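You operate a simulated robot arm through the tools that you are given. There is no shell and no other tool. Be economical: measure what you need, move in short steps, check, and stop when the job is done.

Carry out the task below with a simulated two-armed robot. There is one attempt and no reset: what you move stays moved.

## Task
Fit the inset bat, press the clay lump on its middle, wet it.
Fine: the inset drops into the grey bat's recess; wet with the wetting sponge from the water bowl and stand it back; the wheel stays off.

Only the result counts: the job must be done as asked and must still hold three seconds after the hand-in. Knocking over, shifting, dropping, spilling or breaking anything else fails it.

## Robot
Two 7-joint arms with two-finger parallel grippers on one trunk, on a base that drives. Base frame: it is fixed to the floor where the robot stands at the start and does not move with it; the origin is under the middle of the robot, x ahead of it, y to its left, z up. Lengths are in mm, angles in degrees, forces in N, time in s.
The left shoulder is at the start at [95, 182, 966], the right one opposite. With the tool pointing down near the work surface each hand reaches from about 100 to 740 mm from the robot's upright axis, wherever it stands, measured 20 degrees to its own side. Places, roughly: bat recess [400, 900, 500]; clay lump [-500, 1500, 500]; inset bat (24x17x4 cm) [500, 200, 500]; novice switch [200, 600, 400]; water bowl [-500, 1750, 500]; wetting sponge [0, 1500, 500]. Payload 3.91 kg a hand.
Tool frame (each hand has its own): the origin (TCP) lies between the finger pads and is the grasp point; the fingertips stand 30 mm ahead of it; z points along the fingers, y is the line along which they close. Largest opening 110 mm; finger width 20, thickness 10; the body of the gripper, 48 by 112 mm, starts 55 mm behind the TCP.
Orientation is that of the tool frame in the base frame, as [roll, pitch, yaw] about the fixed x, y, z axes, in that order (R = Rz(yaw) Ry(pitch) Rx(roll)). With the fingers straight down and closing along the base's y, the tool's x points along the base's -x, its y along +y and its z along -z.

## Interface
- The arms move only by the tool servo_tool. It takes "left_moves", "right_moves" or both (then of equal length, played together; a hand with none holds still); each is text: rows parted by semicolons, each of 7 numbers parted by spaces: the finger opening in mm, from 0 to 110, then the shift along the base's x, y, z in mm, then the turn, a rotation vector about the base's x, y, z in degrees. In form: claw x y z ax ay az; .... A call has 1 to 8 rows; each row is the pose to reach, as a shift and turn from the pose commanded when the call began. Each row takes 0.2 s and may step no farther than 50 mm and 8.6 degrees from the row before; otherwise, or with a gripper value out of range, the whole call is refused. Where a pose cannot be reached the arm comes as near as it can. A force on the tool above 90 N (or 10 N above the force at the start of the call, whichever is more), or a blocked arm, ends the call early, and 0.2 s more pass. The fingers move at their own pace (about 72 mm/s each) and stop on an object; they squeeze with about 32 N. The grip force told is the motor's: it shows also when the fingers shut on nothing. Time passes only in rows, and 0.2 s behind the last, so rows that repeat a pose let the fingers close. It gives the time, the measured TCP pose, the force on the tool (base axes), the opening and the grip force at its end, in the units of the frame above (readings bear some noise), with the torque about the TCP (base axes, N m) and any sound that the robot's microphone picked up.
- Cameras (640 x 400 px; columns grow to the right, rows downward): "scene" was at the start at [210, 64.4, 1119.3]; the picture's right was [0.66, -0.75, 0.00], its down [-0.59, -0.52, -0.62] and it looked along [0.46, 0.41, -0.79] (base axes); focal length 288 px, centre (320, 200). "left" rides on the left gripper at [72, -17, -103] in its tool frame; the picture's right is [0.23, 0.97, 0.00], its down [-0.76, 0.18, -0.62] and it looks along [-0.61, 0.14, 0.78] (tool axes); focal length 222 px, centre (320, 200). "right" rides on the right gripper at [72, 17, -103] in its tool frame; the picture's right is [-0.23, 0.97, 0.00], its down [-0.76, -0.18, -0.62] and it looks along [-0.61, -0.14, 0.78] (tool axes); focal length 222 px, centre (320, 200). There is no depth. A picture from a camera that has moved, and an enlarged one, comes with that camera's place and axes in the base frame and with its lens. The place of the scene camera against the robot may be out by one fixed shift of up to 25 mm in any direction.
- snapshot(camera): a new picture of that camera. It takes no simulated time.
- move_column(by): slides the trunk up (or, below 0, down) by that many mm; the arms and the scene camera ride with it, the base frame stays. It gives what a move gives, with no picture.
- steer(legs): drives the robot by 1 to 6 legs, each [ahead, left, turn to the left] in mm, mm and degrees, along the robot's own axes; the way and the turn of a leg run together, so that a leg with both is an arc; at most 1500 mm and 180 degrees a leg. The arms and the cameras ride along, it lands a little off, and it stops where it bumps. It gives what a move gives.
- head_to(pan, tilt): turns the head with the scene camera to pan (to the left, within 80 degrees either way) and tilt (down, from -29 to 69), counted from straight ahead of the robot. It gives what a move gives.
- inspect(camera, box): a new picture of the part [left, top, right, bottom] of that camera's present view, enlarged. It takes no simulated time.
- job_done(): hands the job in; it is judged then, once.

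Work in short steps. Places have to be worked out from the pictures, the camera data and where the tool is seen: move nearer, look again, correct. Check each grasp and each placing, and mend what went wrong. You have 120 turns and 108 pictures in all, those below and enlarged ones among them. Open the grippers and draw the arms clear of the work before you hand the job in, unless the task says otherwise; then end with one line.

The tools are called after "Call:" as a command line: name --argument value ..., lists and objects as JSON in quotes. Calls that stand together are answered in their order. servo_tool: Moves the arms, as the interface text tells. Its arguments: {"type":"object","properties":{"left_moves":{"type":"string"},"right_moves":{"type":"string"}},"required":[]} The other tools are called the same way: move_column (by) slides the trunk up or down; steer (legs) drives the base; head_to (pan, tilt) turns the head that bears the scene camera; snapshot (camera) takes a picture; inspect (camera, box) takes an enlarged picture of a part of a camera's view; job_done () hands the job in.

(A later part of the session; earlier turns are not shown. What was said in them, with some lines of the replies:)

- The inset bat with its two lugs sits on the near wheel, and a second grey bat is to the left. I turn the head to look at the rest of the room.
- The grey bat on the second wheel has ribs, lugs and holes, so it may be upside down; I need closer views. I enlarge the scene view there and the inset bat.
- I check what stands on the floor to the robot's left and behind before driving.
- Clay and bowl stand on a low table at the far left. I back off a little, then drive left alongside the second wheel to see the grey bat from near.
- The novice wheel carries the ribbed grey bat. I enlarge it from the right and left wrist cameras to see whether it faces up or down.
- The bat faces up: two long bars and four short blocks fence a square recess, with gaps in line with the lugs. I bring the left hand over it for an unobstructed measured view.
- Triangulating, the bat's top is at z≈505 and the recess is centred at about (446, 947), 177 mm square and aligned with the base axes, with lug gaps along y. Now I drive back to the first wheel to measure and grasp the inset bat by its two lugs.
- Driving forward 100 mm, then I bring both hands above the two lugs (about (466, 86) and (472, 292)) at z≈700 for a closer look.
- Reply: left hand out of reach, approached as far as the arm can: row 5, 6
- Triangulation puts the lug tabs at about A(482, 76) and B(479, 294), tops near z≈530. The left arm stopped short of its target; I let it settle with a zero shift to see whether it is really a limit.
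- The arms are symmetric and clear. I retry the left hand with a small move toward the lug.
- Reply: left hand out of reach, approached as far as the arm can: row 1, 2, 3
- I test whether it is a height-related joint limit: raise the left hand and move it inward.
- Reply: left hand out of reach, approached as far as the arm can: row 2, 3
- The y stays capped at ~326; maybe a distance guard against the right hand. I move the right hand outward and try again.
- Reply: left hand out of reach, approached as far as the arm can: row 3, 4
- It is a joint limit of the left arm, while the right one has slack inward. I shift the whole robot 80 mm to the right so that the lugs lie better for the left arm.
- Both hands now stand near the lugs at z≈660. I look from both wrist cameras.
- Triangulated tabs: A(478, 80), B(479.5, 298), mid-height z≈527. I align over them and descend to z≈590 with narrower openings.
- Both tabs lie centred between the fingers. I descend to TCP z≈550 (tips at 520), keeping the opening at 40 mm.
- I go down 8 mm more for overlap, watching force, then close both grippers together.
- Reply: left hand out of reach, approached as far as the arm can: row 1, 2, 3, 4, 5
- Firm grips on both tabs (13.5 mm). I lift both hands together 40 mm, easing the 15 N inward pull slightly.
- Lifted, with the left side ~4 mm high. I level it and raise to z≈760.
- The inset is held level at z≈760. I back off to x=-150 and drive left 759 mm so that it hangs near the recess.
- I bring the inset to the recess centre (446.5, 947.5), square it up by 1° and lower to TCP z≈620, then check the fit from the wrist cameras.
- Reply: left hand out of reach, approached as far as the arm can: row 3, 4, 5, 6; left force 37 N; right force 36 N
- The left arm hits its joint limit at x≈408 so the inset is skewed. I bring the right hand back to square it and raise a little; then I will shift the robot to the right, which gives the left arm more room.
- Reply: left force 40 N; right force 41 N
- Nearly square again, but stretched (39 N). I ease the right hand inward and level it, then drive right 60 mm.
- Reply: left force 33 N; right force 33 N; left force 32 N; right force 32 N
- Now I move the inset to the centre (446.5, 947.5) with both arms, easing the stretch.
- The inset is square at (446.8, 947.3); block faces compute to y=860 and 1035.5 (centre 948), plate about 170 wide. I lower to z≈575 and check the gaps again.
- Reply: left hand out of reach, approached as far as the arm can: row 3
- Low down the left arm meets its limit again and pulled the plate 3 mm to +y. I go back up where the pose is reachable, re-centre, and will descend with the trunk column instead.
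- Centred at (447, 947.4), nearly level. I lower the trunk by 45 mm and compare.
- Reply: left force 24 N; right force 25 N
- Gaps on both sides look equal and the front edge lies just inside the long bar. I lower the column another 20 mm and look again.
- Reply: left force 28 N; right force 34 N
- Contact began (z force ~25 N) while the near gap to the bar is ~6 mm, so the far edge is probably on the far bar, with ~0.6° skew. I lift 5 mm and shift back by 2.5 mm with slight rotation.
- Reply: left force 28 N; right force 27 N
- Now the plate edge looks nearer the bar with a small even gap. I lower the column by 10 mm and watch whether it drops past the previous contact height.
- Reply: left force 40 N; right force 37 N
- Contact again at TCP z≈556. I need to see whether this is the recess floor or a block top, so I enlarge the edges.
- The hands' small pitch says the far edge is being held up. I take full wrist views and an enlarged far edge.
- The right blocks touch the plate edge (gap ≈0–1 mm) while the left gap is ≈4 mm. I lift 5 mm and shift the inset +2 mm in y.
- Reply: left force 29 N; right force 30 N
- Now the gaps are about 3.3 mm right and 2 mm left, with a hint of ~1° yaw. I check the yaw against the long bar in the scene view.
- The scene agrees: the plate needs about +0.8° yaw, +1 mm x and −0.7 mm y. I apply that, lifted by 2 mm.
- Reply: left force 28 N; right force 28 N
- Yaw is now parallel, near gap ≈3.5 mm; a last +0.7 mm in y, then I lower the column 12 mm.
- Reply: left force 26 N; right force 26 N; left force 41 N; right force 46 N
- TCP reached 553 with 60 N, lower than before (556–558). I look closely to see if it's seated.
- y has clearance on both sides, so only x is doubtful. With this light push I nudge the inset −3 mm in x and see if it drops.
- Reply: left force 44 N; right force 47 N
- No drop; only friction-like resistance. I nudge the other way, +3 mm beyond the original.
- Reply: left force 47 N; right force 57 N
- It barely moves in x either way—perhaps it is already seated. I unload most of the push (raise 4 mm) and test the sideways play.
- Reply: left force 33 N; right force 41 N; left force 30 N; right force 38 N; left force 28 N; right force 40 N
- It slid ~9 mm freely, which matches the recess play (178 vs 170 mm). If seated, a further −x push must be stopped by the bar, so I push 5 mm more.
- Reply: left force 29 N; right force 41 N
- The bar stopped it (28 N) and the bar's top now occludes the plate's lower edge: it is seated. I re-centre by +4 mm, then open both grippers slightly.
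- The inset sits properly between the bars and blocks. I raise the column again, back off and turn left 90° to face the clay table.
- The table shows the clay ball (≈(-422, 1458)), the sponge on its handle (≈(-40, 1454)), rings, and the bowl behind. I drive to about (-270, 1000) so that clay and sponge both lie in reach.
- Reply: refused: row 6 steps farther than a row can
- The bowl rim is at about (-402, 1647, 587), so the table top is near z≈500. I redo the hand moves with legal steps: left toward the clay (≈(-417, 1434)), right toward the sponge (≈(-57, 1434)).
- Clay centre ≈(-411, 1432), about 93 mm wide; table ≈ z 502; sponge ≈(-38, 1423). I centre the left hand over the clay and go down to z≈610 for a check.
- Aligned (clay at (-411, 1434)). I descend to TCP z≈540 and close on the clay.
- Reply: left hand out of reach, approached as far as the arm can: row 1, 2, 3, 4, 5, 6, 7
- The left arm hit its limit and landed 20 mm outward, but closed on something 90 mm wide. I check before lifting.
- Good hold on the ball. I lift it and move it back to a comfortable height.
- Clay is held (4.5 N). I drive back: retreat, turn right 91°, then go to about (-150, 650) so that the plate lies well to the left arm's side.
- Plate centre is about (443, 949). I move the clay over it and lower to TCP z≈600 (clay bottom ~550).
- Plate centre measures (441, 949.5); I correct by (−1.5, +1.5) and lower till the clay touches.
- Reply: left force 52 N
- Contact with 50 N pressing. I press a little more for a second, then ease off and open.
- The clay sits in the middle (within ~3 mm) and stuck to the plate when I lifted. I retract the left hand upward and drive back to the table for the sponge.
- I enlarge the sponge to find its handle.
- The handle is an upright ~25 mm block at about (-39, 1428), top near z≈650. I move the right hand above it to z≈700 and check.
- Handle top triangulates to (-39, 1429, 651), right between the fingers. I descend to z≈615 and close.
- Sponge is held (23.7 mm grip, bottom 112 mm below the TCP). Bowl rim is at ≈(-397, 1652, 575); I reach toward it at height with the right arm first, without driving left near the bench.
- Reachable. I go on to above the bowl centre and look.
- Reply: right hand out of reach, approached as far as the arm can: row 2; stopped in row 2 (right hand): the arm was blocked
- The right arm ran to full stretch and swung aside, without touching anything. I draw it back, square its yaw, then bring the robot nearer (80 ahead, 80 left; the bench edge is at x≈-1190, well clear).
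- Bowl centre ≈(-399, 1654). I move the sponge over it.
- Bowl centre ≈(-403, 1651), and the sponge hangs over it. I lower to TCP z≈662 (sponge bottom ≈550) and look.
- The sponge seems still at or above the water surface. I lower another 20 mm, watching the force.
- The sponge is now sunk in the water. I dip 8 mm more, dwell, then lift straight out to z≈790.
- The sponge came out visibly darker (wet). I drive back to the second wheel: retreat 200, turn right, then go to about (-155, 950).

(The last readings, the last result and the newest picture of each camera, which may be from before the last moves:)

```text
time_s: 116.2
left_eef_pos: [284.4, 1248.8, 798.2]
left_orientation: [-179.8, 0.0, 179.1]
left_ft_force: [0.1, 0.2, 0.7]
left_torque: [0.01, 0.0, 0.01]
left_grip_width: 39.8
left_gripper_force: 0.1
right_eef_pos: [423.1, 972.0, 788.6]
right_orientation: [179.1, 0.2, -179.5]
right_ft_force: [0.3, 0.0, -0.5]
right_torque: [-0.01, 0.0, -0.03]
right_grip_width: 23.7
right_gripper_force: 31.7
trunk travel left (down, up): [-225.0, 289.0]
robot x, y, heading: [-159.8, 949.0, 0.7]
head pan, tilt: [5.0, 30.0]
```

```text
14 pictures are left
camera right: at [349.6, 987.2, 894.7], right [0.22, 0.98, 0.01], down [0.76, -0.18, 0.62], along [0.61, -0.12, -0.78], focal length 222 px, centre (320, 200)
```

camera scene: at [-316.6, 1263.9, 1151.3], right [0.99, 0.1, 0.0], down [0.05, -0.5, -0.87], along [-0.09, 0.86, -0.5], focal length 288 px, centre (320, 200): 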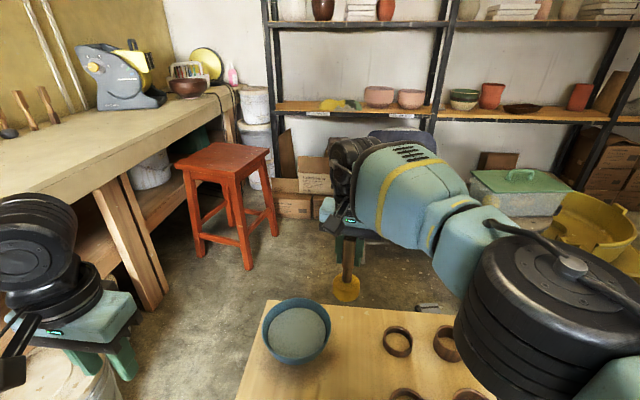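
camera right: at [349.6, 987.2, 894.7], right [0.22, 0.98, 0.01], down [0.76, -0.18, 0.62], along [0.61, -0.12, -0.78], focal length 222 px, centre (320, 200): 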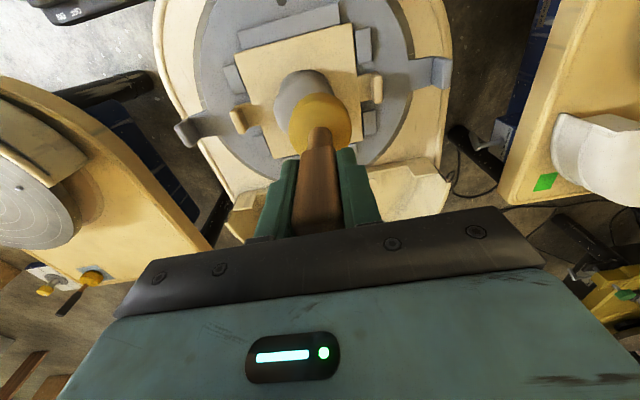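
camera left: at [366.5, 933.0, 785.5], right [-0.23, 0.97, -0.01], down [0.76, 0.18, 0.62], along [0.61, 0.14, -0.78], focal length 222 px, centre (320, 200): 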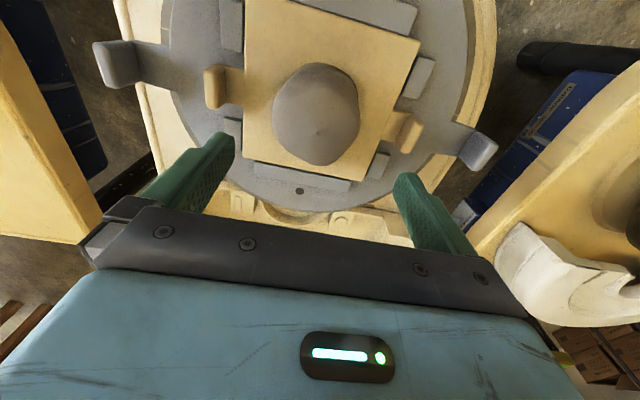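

I move the sponge over the clay (443.8, 948) and lower to TCP z≈715, then look at the remaining gap.

Call:
servo_tool --right_moves "10 10 -12 0 0 0 0;10 21 -24 0 0 0 0;10 21 -24 -25 0 0 0;10 21 -24 -50 0 0 0;10 21 -24 -74 0 0 0"

Call:
head_to --pan 0 --tilt 45

Call:
inspect --camera "scene" --box '[200, 100, 420, 300]'

```text
time_s: 117.4
left_eef_pos: [285.4, 1248.5, 797.7]
left_orientation: [-179.7, 0.0, 179.1]
left_ft_force: [-0.1, -0.6, -0.4]
left_torque: [0.01, 0.02, 0.03]
left_grip_width: 39.9
left_gripper_force: 0.0
right_eef_pos: [443.3, 948.6, 717.8]
right_orientation: [179.2, 0.3, -179.3]
right_ft_force: [-0.3, -1.0, -0.2]
right_torque: [0.04, 0.0, 0.03]
right_grip_width: 23.7
right_gripper_force: 31.4
trunk travel left (down, up): [-225.0, 289.0]
robot x, y, heading: [-157.1, 949.6, 0.4]
head pan, tilt: [5.0, 30.0]
```

```text
time_s: 118.1
left_eef_pos: [286.2, 1249.3, 799.0]
left_orientation: [-179.6, 0.1, 179.1]
left_ft_force: [0.3, 0.0, -0.1]
left_torque: [0.0, 0.02, 0.01]
left_grip_width: 40.2
left_gripper_force: 0.1
right_eef_pos: [443.3, 948.1, 718.5]
right_orientation: [179.2, 0.4, -179.4]
right_ft_force: [-0.1, -0.6, -0.1]
right_torque: [-0.04, 0.0, -0.01]
right_grip_width: 23.7
right_gripper_force: 32.1
trunk travel left (down, up): [-225.0, 289.0]
robot x, y, heading: [-160.6, 953.4, 0.5]
head pan, tilt: [0.0, 45.0]
```

```text
2.00 times, centred on (310, 200) of scene
camera zoom: at [76.2, 966.4, 1128.8], right [0.01, -1.0, 0.0], down [-0.71, -0.01, -0.71], along [0.71, 0.01, -0.71], focal length 575 px, centre (340, 200)
```

zoom: 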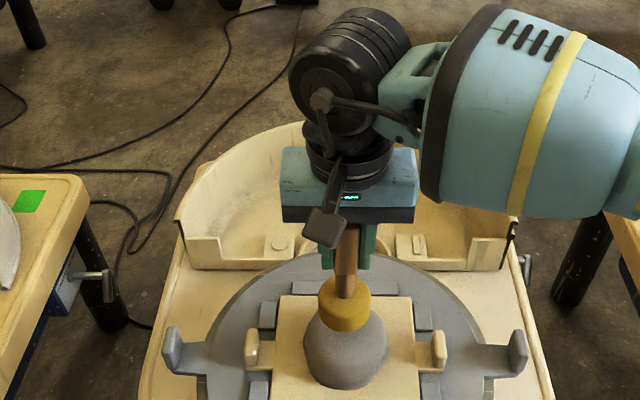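

The sponge is just at the clay's top. I lower in small steps until contact shows.

Call:
servo_tool --right_moves "10 0 0 -3 0 0 0;10 0 0 -6 0 0 0"

```text
time_s: 118.7
left_eef_pos: [285.3, 1249.7, 798.4]
left_orientation: [-179.6, 0.1, 179.0]
left_ft_force: [0.1, 0.7, -0.1]
left_torque: [0.02, 0.01, 0.02]
left_grip_width: 39.8
left_gripper_force: 0.1
right_eef_pos: [444.5, 947.1, 710.6]
right_orientation: [179.3, 0.4, -179.4]
right_ft_force: [0.7, 0.3, -1.6]
right_torque: [0.03, 0.05, 0.0]
right_grip_width: 23.4
right_gripper_force: 32.3
trunk travel left (down, up): [-225.0, 289.0]
robot x, y, heading: [-154.9, 948.5, 0.6]
head pan, tilt: [0.0, 45.0]
```

No contact yet; continue lower.

Call:
servo_tool --right_moves "10 0 0 -3 0 0 0;10 0 0 -6 0 0 0;10 0 0 -9 0 0 0"

```text
time_s: 119.5
left_eef_pos: [283.7, 1248.9, 798.9]
left_orientation: [-179.5, 0.1, 179.0]
left_ft_force: [0.4, -0.5, 0.4]
left_torque: [0.04, -0.01, 0.0]
left_grip_width: 39.8
left_gripper_force: 0.0
right_eef_pos: [443.0, 947.7, 701.1]
right_orientation: [179.2, 0.2, -179.4]
right_ft_force: [-0.7, -0.5, -1.2]
right_torque: [0.03, -0.02, 0.0]
right_grip_width: 23.7
right_gripper_force: 31.4
trunk travel left (down, up): [-225.0, 289.0]
robot x, y, heading: [-160.3, 946.1, 0.3]
head pan, tilt: [0.0, 45.0]
```

Still free (bottom ≈589); I go on in small steps.

Call:
servo_tool --right_moves "10 0 0 -3 0 0 0;10 0 0 -6 0 0 0;10 0 0 -9 0 0 0"

```text
time_s: 120.3
left_eef_pos: [285.5, 1249.3, 798.4]
left_orientation: [-179.6, 0.1, 179.1]
left_ft_force: [0.1, -0.7, -0.2]
left_torque: [0.01, -0.02, -0.02]
left_grip_width: 40.0
left_gripper_force: 0.0
right_eef_pos: [444.7, 947.9, 693.8]
right_orientation: [179.2, 0.2, -179.5]
right_ft_force: [0.4, 1.4, -1.2]
right_torque: [0.03, 0.01, -0.01]
right_grip_width: 23.6
right_gripper_force: 31.6
trunk travel left (down, up): [-225.0, 289.0]
robot x, y, heading: [-157.3, 952.3, 0.5]
head pan, tilt: [0.0, 45.0]
```

Call:
servo_tool --right_moves "10 0 0 -3 0 0 0;10 0 0 -6 0 0 0;10 0 0 -9 0 0 0"

Call:
inspect --camera "scene" --box '[250, 180, 390, 300]'

```text
time_s: 121.1
left_eef_pos: [283.1, 1249.5, 799.3]
left_orientation: [-179.5, 0.3, 179.1]
left_ft_force: [-0.1, 0.1, 0.0]
left_torque: [-0.01, 0.0, 0.01]
left_grip_width: 39.9
left_gripper_force: 0.1
right_eef_pos: [443.1, 947.6, 688.1]
right_orientation: [179.1, 0.6, -179.4]
right_ft_force: [-2.6, -4.9, 23.6]
right_torque: [-0.58, 0.07, -0.07]
right_grip_width: 24.1
right_gripper_force: 32.7
trunk travel left (down, up): [-225.0, 289.0]
robot x, y, heading: [-158.1, 951.9, 0.3]
head pan, tilt: [0.0, 45.0]
```

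```text
3.33 times, centred on (320, 240) of scene
camera zoom: at [73.9, 966.0, 1129.5], right [0.01, -1.0, 0.0], down [-0.71, 0.0, -0.71], along [0.71, 0.0, -0.71], focal length 959 px, centre (320, 67)
```

zoom: 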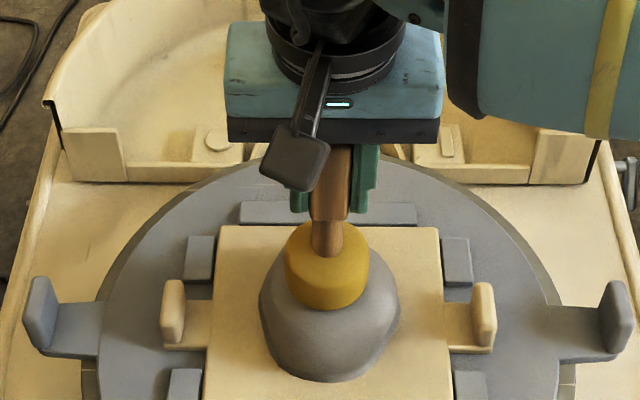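

Contact: 24 N on the clay. I hold it there a second, ease, dab once more lightly, then lift off.

Call:
servo_tool --right_moves "10 0 0 1 0 0 0;10 0 0 1 0 0 0;10 0 0 1 0 0 0;10 0 0 1 0 0 0;10 0 0 1 0 0 0;10 0 0 10 0 0 0;10 0 0 1 0 0 0;10 0 0 1 0 0 0"

Call:
servo_tool --right_moves "10 0 0 10 0 0 0;10 0 0 30 0 0 0;10 0 0 70 0 0 0;10 0 0 110 0 0 0"

Call:
inspect --camera "scene" --box '[220, 140, 400, 300]'

```text
time_s: 122.9
left_eef_pos: [283.7, 1248.4, 798.8]
left_orientation: [-179.5, 0.2, 179.1]
left_ft_force: [-0.9, -0.9, -0.4]
left_torque: [-0.05, 0.0, -0.02]
left_grip_width: 40.1
left_gripper_force: 0.1
right_eef_pos: [442.4, 947.0, 687.4]
right_orientation: [179.2, 0.3, -179.3]
right_ft_force: [-3.3, -1.8, 17.4]
right_torque: [-0.29, 0.28, -0.03]
right_grip_width: 23.7
right_gripper_force: 32.1
trunk travel left (down, up): [-225.0, 289.0]
robot x, y, heading: [-159.3, 949.6, 0.7]
head pan, tilt: [0.0, 45.0]
```

```text
time_s: 123.9
left_eef_pos: [286.2, 1249.9, 797.8]
left_orientation: [-179.6, 0.1, 179.2]
left_ft_force: [-0.5, 0.0, -0.4]
left_torque: [0.0, 0.04, 0.02]
left_grip_width: 40.2
left_gripper_force: 0.0
right_eef_pos: [444.4, 948.8, 796.4]
right_orientation: [179.2, 0.2, -179.4]
right_ft_force: [0.3, 0.6, -1.3]
right_torque: [0.0, -0.05, -0.02]
right_grip_width: 23.9
right_gripper_force: 32.0
trunk travel left (down, up): [-225.0, 289.0]
robot x, y, heading: [-153.4, 952.0, 0.4]
head pan, tilt: [0.0, 45.0]
```

```text
2.50 times, centred on (310, 220) of scene
camera zoom: at [75.9, 966.5, 1128.8], right [0.01, -1.0, 0.0], down [-0.71, -0.01, -0.71], along [0.71, 0.0, -0.71], focal length 719 px, centre (345, 150)
```

zoom: 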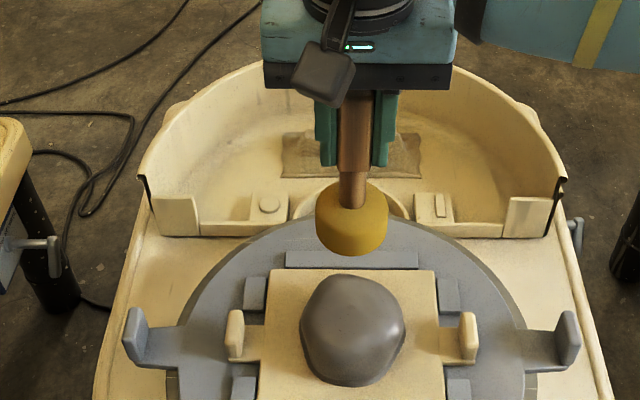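

The clay now gleams wet and stays centred. I bring the right hand to its carrying pose and drive back to the table to stand the sponge back.

Call:
servo_tool --right_moves "10 -24 -34 0 0 0 0;10 -48 -68 0 0 0 0;10 -72 -103 0 0 0 0;10 -96 -137 0 0 0 0;10 -118 -171 0 0 0 0;10 -142 -206 0 0 0 0;10 -165 -240 0 0 0 0"

Call:
steer --legs '[[-185, -145, 0], [0, 0, 90.3], [188, -50, 0]]'

Call:
snapshot --camera "right"

```text
time_s: 125.5
left_eef_pos: [284.4, 1248.6, 799.0]
left_orientation: [-179.6, 0.3, 179.1]
left_ft_force: [0.3, -0.5, -0.5]
left_torque: [-0.02, -0.01, 0.0]
left_grip_width: 40.1
left_gripper_force: 0.0
right_eef_pos: [275.6, 706.0, 790.9]
right_orientation: [179.3, 0.3, -179.3]
right_ft_force: [0.0, 0.1, -2.3]
right_torque: [0.0, 0.01, 0.0]
right_grip_width: 23.7
right_gripper_force: 32.3
trunk travel left (down, up): [-225.0, 289.0]
robot x, y, heading: [-162.1, 948.3, 0.3]
head pan, tilt: [0.0, 45.0]
```

```text
time_s: 132.5
left_eef_pos: [-606.5, 1425.6, 797.5]
left_orientation: [-179.6, 0.1, -89.8]
left_ft_force: [0.5, -0.3, 0.4]
left_torque: [-0.01, 0.02, 0.05]
left_grip_width: 39.9
left_gripper_force: 0.1
right_eef_pos: [-63.9, 1428.6, 792.1]
right_orientation: [179.2, 0.2, -88.1]
right_ft_force: [-0.2, 0.1, -0.4]
right_torque: [-0.02, -0.01, -0.04]
right_grip_width: 23.6
right_gripper_force: 31.9
trunk travel left (down, up): [-225.0, 289.0]
robot x, y, heading: [-295.8, 986.6, 91.2]
head pan, tilt: [0.0, 45.0]
```

```text
10 pictures are left
camera right: at [-77.4, 1356.0, 895.3], right [-0.98, 0.2, 0.02], down [0.16, 0.76, 0.62], along [0.11, 0.61, -0.78], focal length 222 px, centre (320, 200)
```

right: 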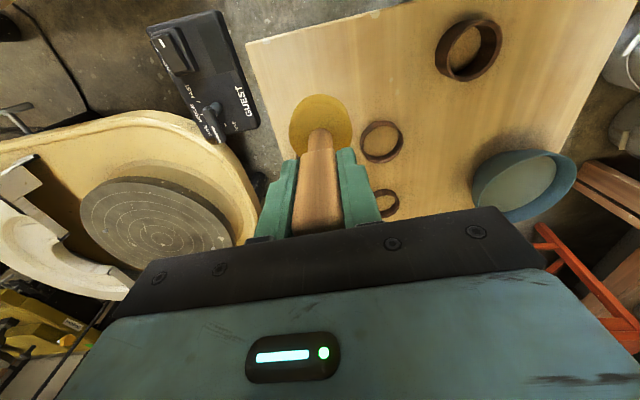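

I move over the original spot (-39, 1428), level the tool, and lower to TCP z≈640.

Call:
servo_tool --right_moves "10 12 0 -20 0 -0.5 -0.5;10 25 -1 -50 0 -0.5 -0.9;10 25 -1 -85 0 -0.5 -0.9;10 25 -1 -120 0 -0.5 -0.9;10 25 -1 -150 0 -0.5 -0.9"

Call:
snapshot --camera "right"

```text
time_s: 133.7
left_eef_pos: [-606.5, 1424.9, 798.6]
left_orientation: [-179.6, 0.1, -89.7]
left_ft_force: [-0.1, 0.6, 0.1]
left_torque: [0.01, 0.01, -0.03]
left_grip_width: 39.9
left_gripper_force: 0.1
right_eef_pos: [-39.6, 1425.9, 639.8]
right_orientation: [179.7, 0.2, -89.0]
right_ft_force: [0.6, 0.1, -0.8]
right_torque: [0.0, 0.0, -0.05]
right_grip_width: 23.8
right_gripper_force: 32.4
trunk travel left (down, up): [-225.0, 289.0]
robot x, y, heading: [-299.3, 985.2, 91.5]
head pan, tilt: [0.0, 45.0]
```

```text
9 pictures are left
camera right: at [-54.5, 1353.3, 744.2], right [-0.98, 0.21, 0.01], down [0.17, 0.76, 0.63], along [0.13, 0.61, -0.78], focal length 222 px, centre (320, 200)
```

right: 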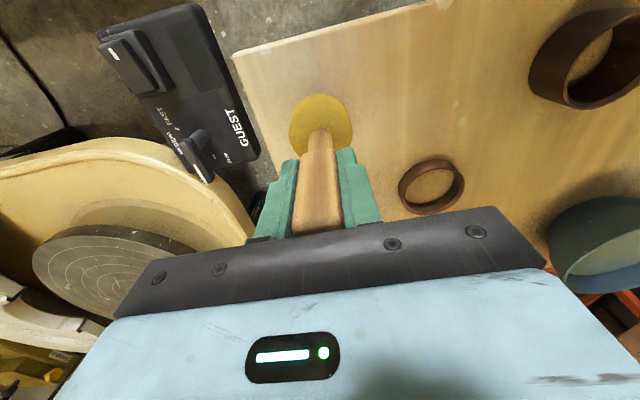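

Over the spot. I lower to 620, then by small steps to contact.

Call:
servo_tool --right_moves "10 0 2 -10 0 0 0;10 0 2 -18 0 0 0;10 0 2 -22 0 0 0"

```text
time_s: 134.5
left_eef_pos: [-606.6, 1425.8, 799.0]
left_orientation: [-179.6, 0.1, -89.7]
left_ft_force: [0.3, -0.2, 0.9]
left_torque: [0.02, 0.01, 0.04]
left_grip_width: 39.7
left_gripper_force: 0.1
right_eef_pos: [-39.8, 1428.0, 618.7]
right_orientation: [179.7, 0.3, -89.0]
right_ft_force: [0.4, 0.7, -1.5]
right_torque: [-0.01, 0.0, 0.03]
right_grip_width: 23.6
right_gripper_force: 31.9
trunk travel left (down, up): [-225.0, 289.0]
robot x, y, heading: [-301.7, 985.3, 91.7]
head pan, tilt: [0.0, 45.0]
```

Call:
servo_tool --right_moves "10 0 0 -2 0 0 0;10 0 0 -4 0 0 0;10 0 0 -5 0 0 0"

```text
time_s: 135.3
left_eef_pos: [-606.8, 1424.0, 797.5]
left_orientation: [-179.7, 0.2, -89.7]
left_ft_force: [0.2, 0.1, -0.1]
left_torque: [-0.04, 0.01, 0.0]
left_grip_width: 40.2
left_gripper_force: 0.1
right_eef_pos: [-39.5, 1428.1, 612.9]
right_orientation: [179.7, 0.4, -89.0]
right_ft_force: [-0.4, -0.9, -1.5]
right_torque: [0.01, -0.02, 0.02]
right_grip_width: 23.6
right_gripper_force: 32.3
trunk travel left (down, up): [-225.0, 289.0]
robot x, y, heading: [-300.0, 984.5, 91.8]
head pan, tilt: [0.0, 45.0]
```

No contact yet (the handle probably slid a little in the grip when pressing). I continue by 1–2 mm steps.

Call:
servo_tool --right_moves "10 0 0 -2 0 0 0;10 0 0 -3 0 0 0;10 0 0 -4 0 0 0"

```text
time_s: 136.1
left_eef_pos: [-607.5, 1423.3, 799.3]
left_orientation: [-179.7, 0.2, -89.6]
left_ft_force: [0.0, 0.2, -0.6]
left_torque: [0.01, 0.01, 0.03]
left_grip_width: 39.9
left_gripper_force: 0.1
right_eef_pos: [-38.6, 1428.7, 611.6]
right_orientation: [179.6, 0.5, -89.1]
right_ft_force: [1.0, -5.2, 22.3]
right_torque: [-0.14, -0.4, -0.04]
right_grip_width: 24.0
right_gripper_force: 32.4
trunk travel left (down, up): [-225.0, 289.0]
robot x, y, heading: [-300.0, 989.1, 91.5]
head pan, tilt: [0.0, 45.0]
```

Contact (22 N). I ease up 2.5 mm, open the fingers and rise straight up.

Call:
servo_tool --right_moves "10 0 0 2.5 0 0 0;10 0 0 2.5 0 0 0;30 0 0 2.5 0 0 0;50 0 0 2.5 0 0 0;70 0 0 2.5 0 0 0;70 0 0 2.5 0 0 0"

Call:
servo_tool --right_moves "70 0 0 20 0 0 0;70 0 0 50 0 0 0;70 0 0 90 0 0 0;70 0 0 130 0 0 0;70 0 0 170 0 0 0"

Call:
snapshot --camera "right"

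```text
time_s: 137.5
left_eef_pos: [-606.2, 1424.8, 797.9]
left_orientation: [-179.6, 0.1, -89.7]
left_ft_force: [1.1, 0.2, -0.2]
left_torque: [0.02, -0.03, 0.0]
left_grip_width: 39.9
left_gripper_force: 0.0
right_eef_pos: [-39.9, 1428.0, 612.1]
right_orientation: [179.7, 0.3, -89.0]
right_ft_force: [-0.5, 0.6, 0.4]
right_torque: [0.01, -0.02, 0.02]
right_grip_width: 70.0
right_gripper_force: 0.0
trunk travel left (down, up): [-225.0, 289.0]
robot x, y, heading: [-298.4, 987.0, 91.7]
head pan, tilt: [0.0, 45.0]
```

```text
time_s: 138.7
left_eef_pos: [-606.7, 1425.9, 798.1]
left_orientation: [-179.5, 0.2, -89.7]
left_ft_force: [-0.7, 0.7, 0.7]
left_torque: [0.01, -0.01, -0.02]
left_grip_width: 40.1
left_gripper_force: 0.0
right_eef_pos: [-38.1, 1428.1, 783.0]
right_orientation: [179.7, 0.2, -89.0]
right_ft_force: [0.7, -0.1, 0.5]
right_torque: [0.0, 0.01, -0.03]
right_grip_width: 70.2
right_gripper_force: 0.2
trunk travel left (down, up): [-225.0, 289.0]
robot x, y, heading: [-296.0, 986.1, 91.5]
head pan, tilt: [0.0, 45.0]
```

```text
8 pictures are left
camera right: at [-54.0, 1356.3, 887.9], right [-0.98, 0.21, 0.01], down [0.17, 0.76, 0.63], along [0.13, 0.61, -0.78], focal length 222 px, centre (320, 200)
```

right: 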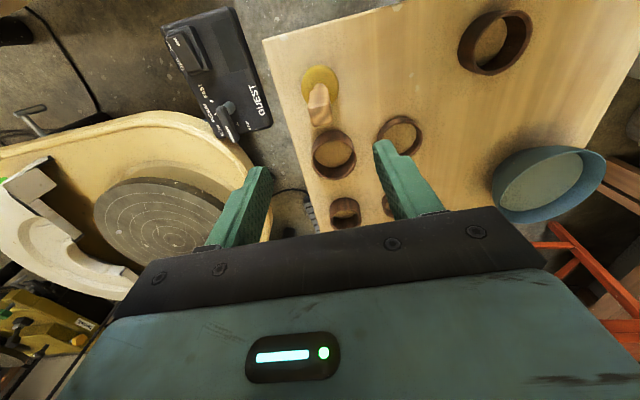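

The sponge stands back at its spot. A last look to the right at the wheel with the clay.

Call:
head_to --pan -80 --tilt 35

Call:
snapshot --camera "scene"

```text
time_s: 140.2
left_eef_pos: [-606.6, 1425.0, 797.9]
left_orientation: [-179.6, 0.1, -89.8]
left_ft_force: [0.0, -0.2, -0.3]
left_torque: [-0.01, 0.01, 0.0]
left_grip_width: 39.9
left_gripper_force: 0.1
right_eef_pos: [-38.7, 1428.8, 782.4]
right_orientation: [179.7, 0.3, -88.9]
right_ft_force: [0.1, -0.2, -0.1]
right_torque: [0.0, 0.0, -0.01]
right_grip_width: 70.0
right_gripper_force: 0.1
trunk travel left (down, up): [-225.0, 289.0]
robot x, y, heading: [-299.7, 989.7, 91.6]
head pan, tilt: [-80.0, 35.0]
```

```text
7 pictures are left
camera scene: at [-230.3, 1187.5, 1143.6], right [0.2, -0.98, 0.0], down [-0.56, -0.12, -0.82], along [0.8, 0.17, -0.57], focal length 288 px, centre (320, 200)
```

scene: 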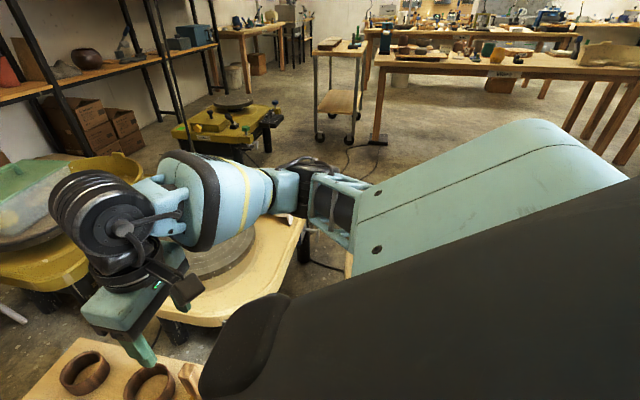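

My own arm hides the wheel from here. My last clear view, taken after I lifted the sponge, showed the clay wet and centred on the seated inset. The arms are clear and the grippers are open, so I hand in.

Call:
job_done

```text
The job is handed in.
```

The inset bat is seated in the grey bat's recess, the clay lump is pressed on its middle (within about 3 mm) and wetted from the bowl, the sponge is back on its spot, and the wheel switch was never touched.
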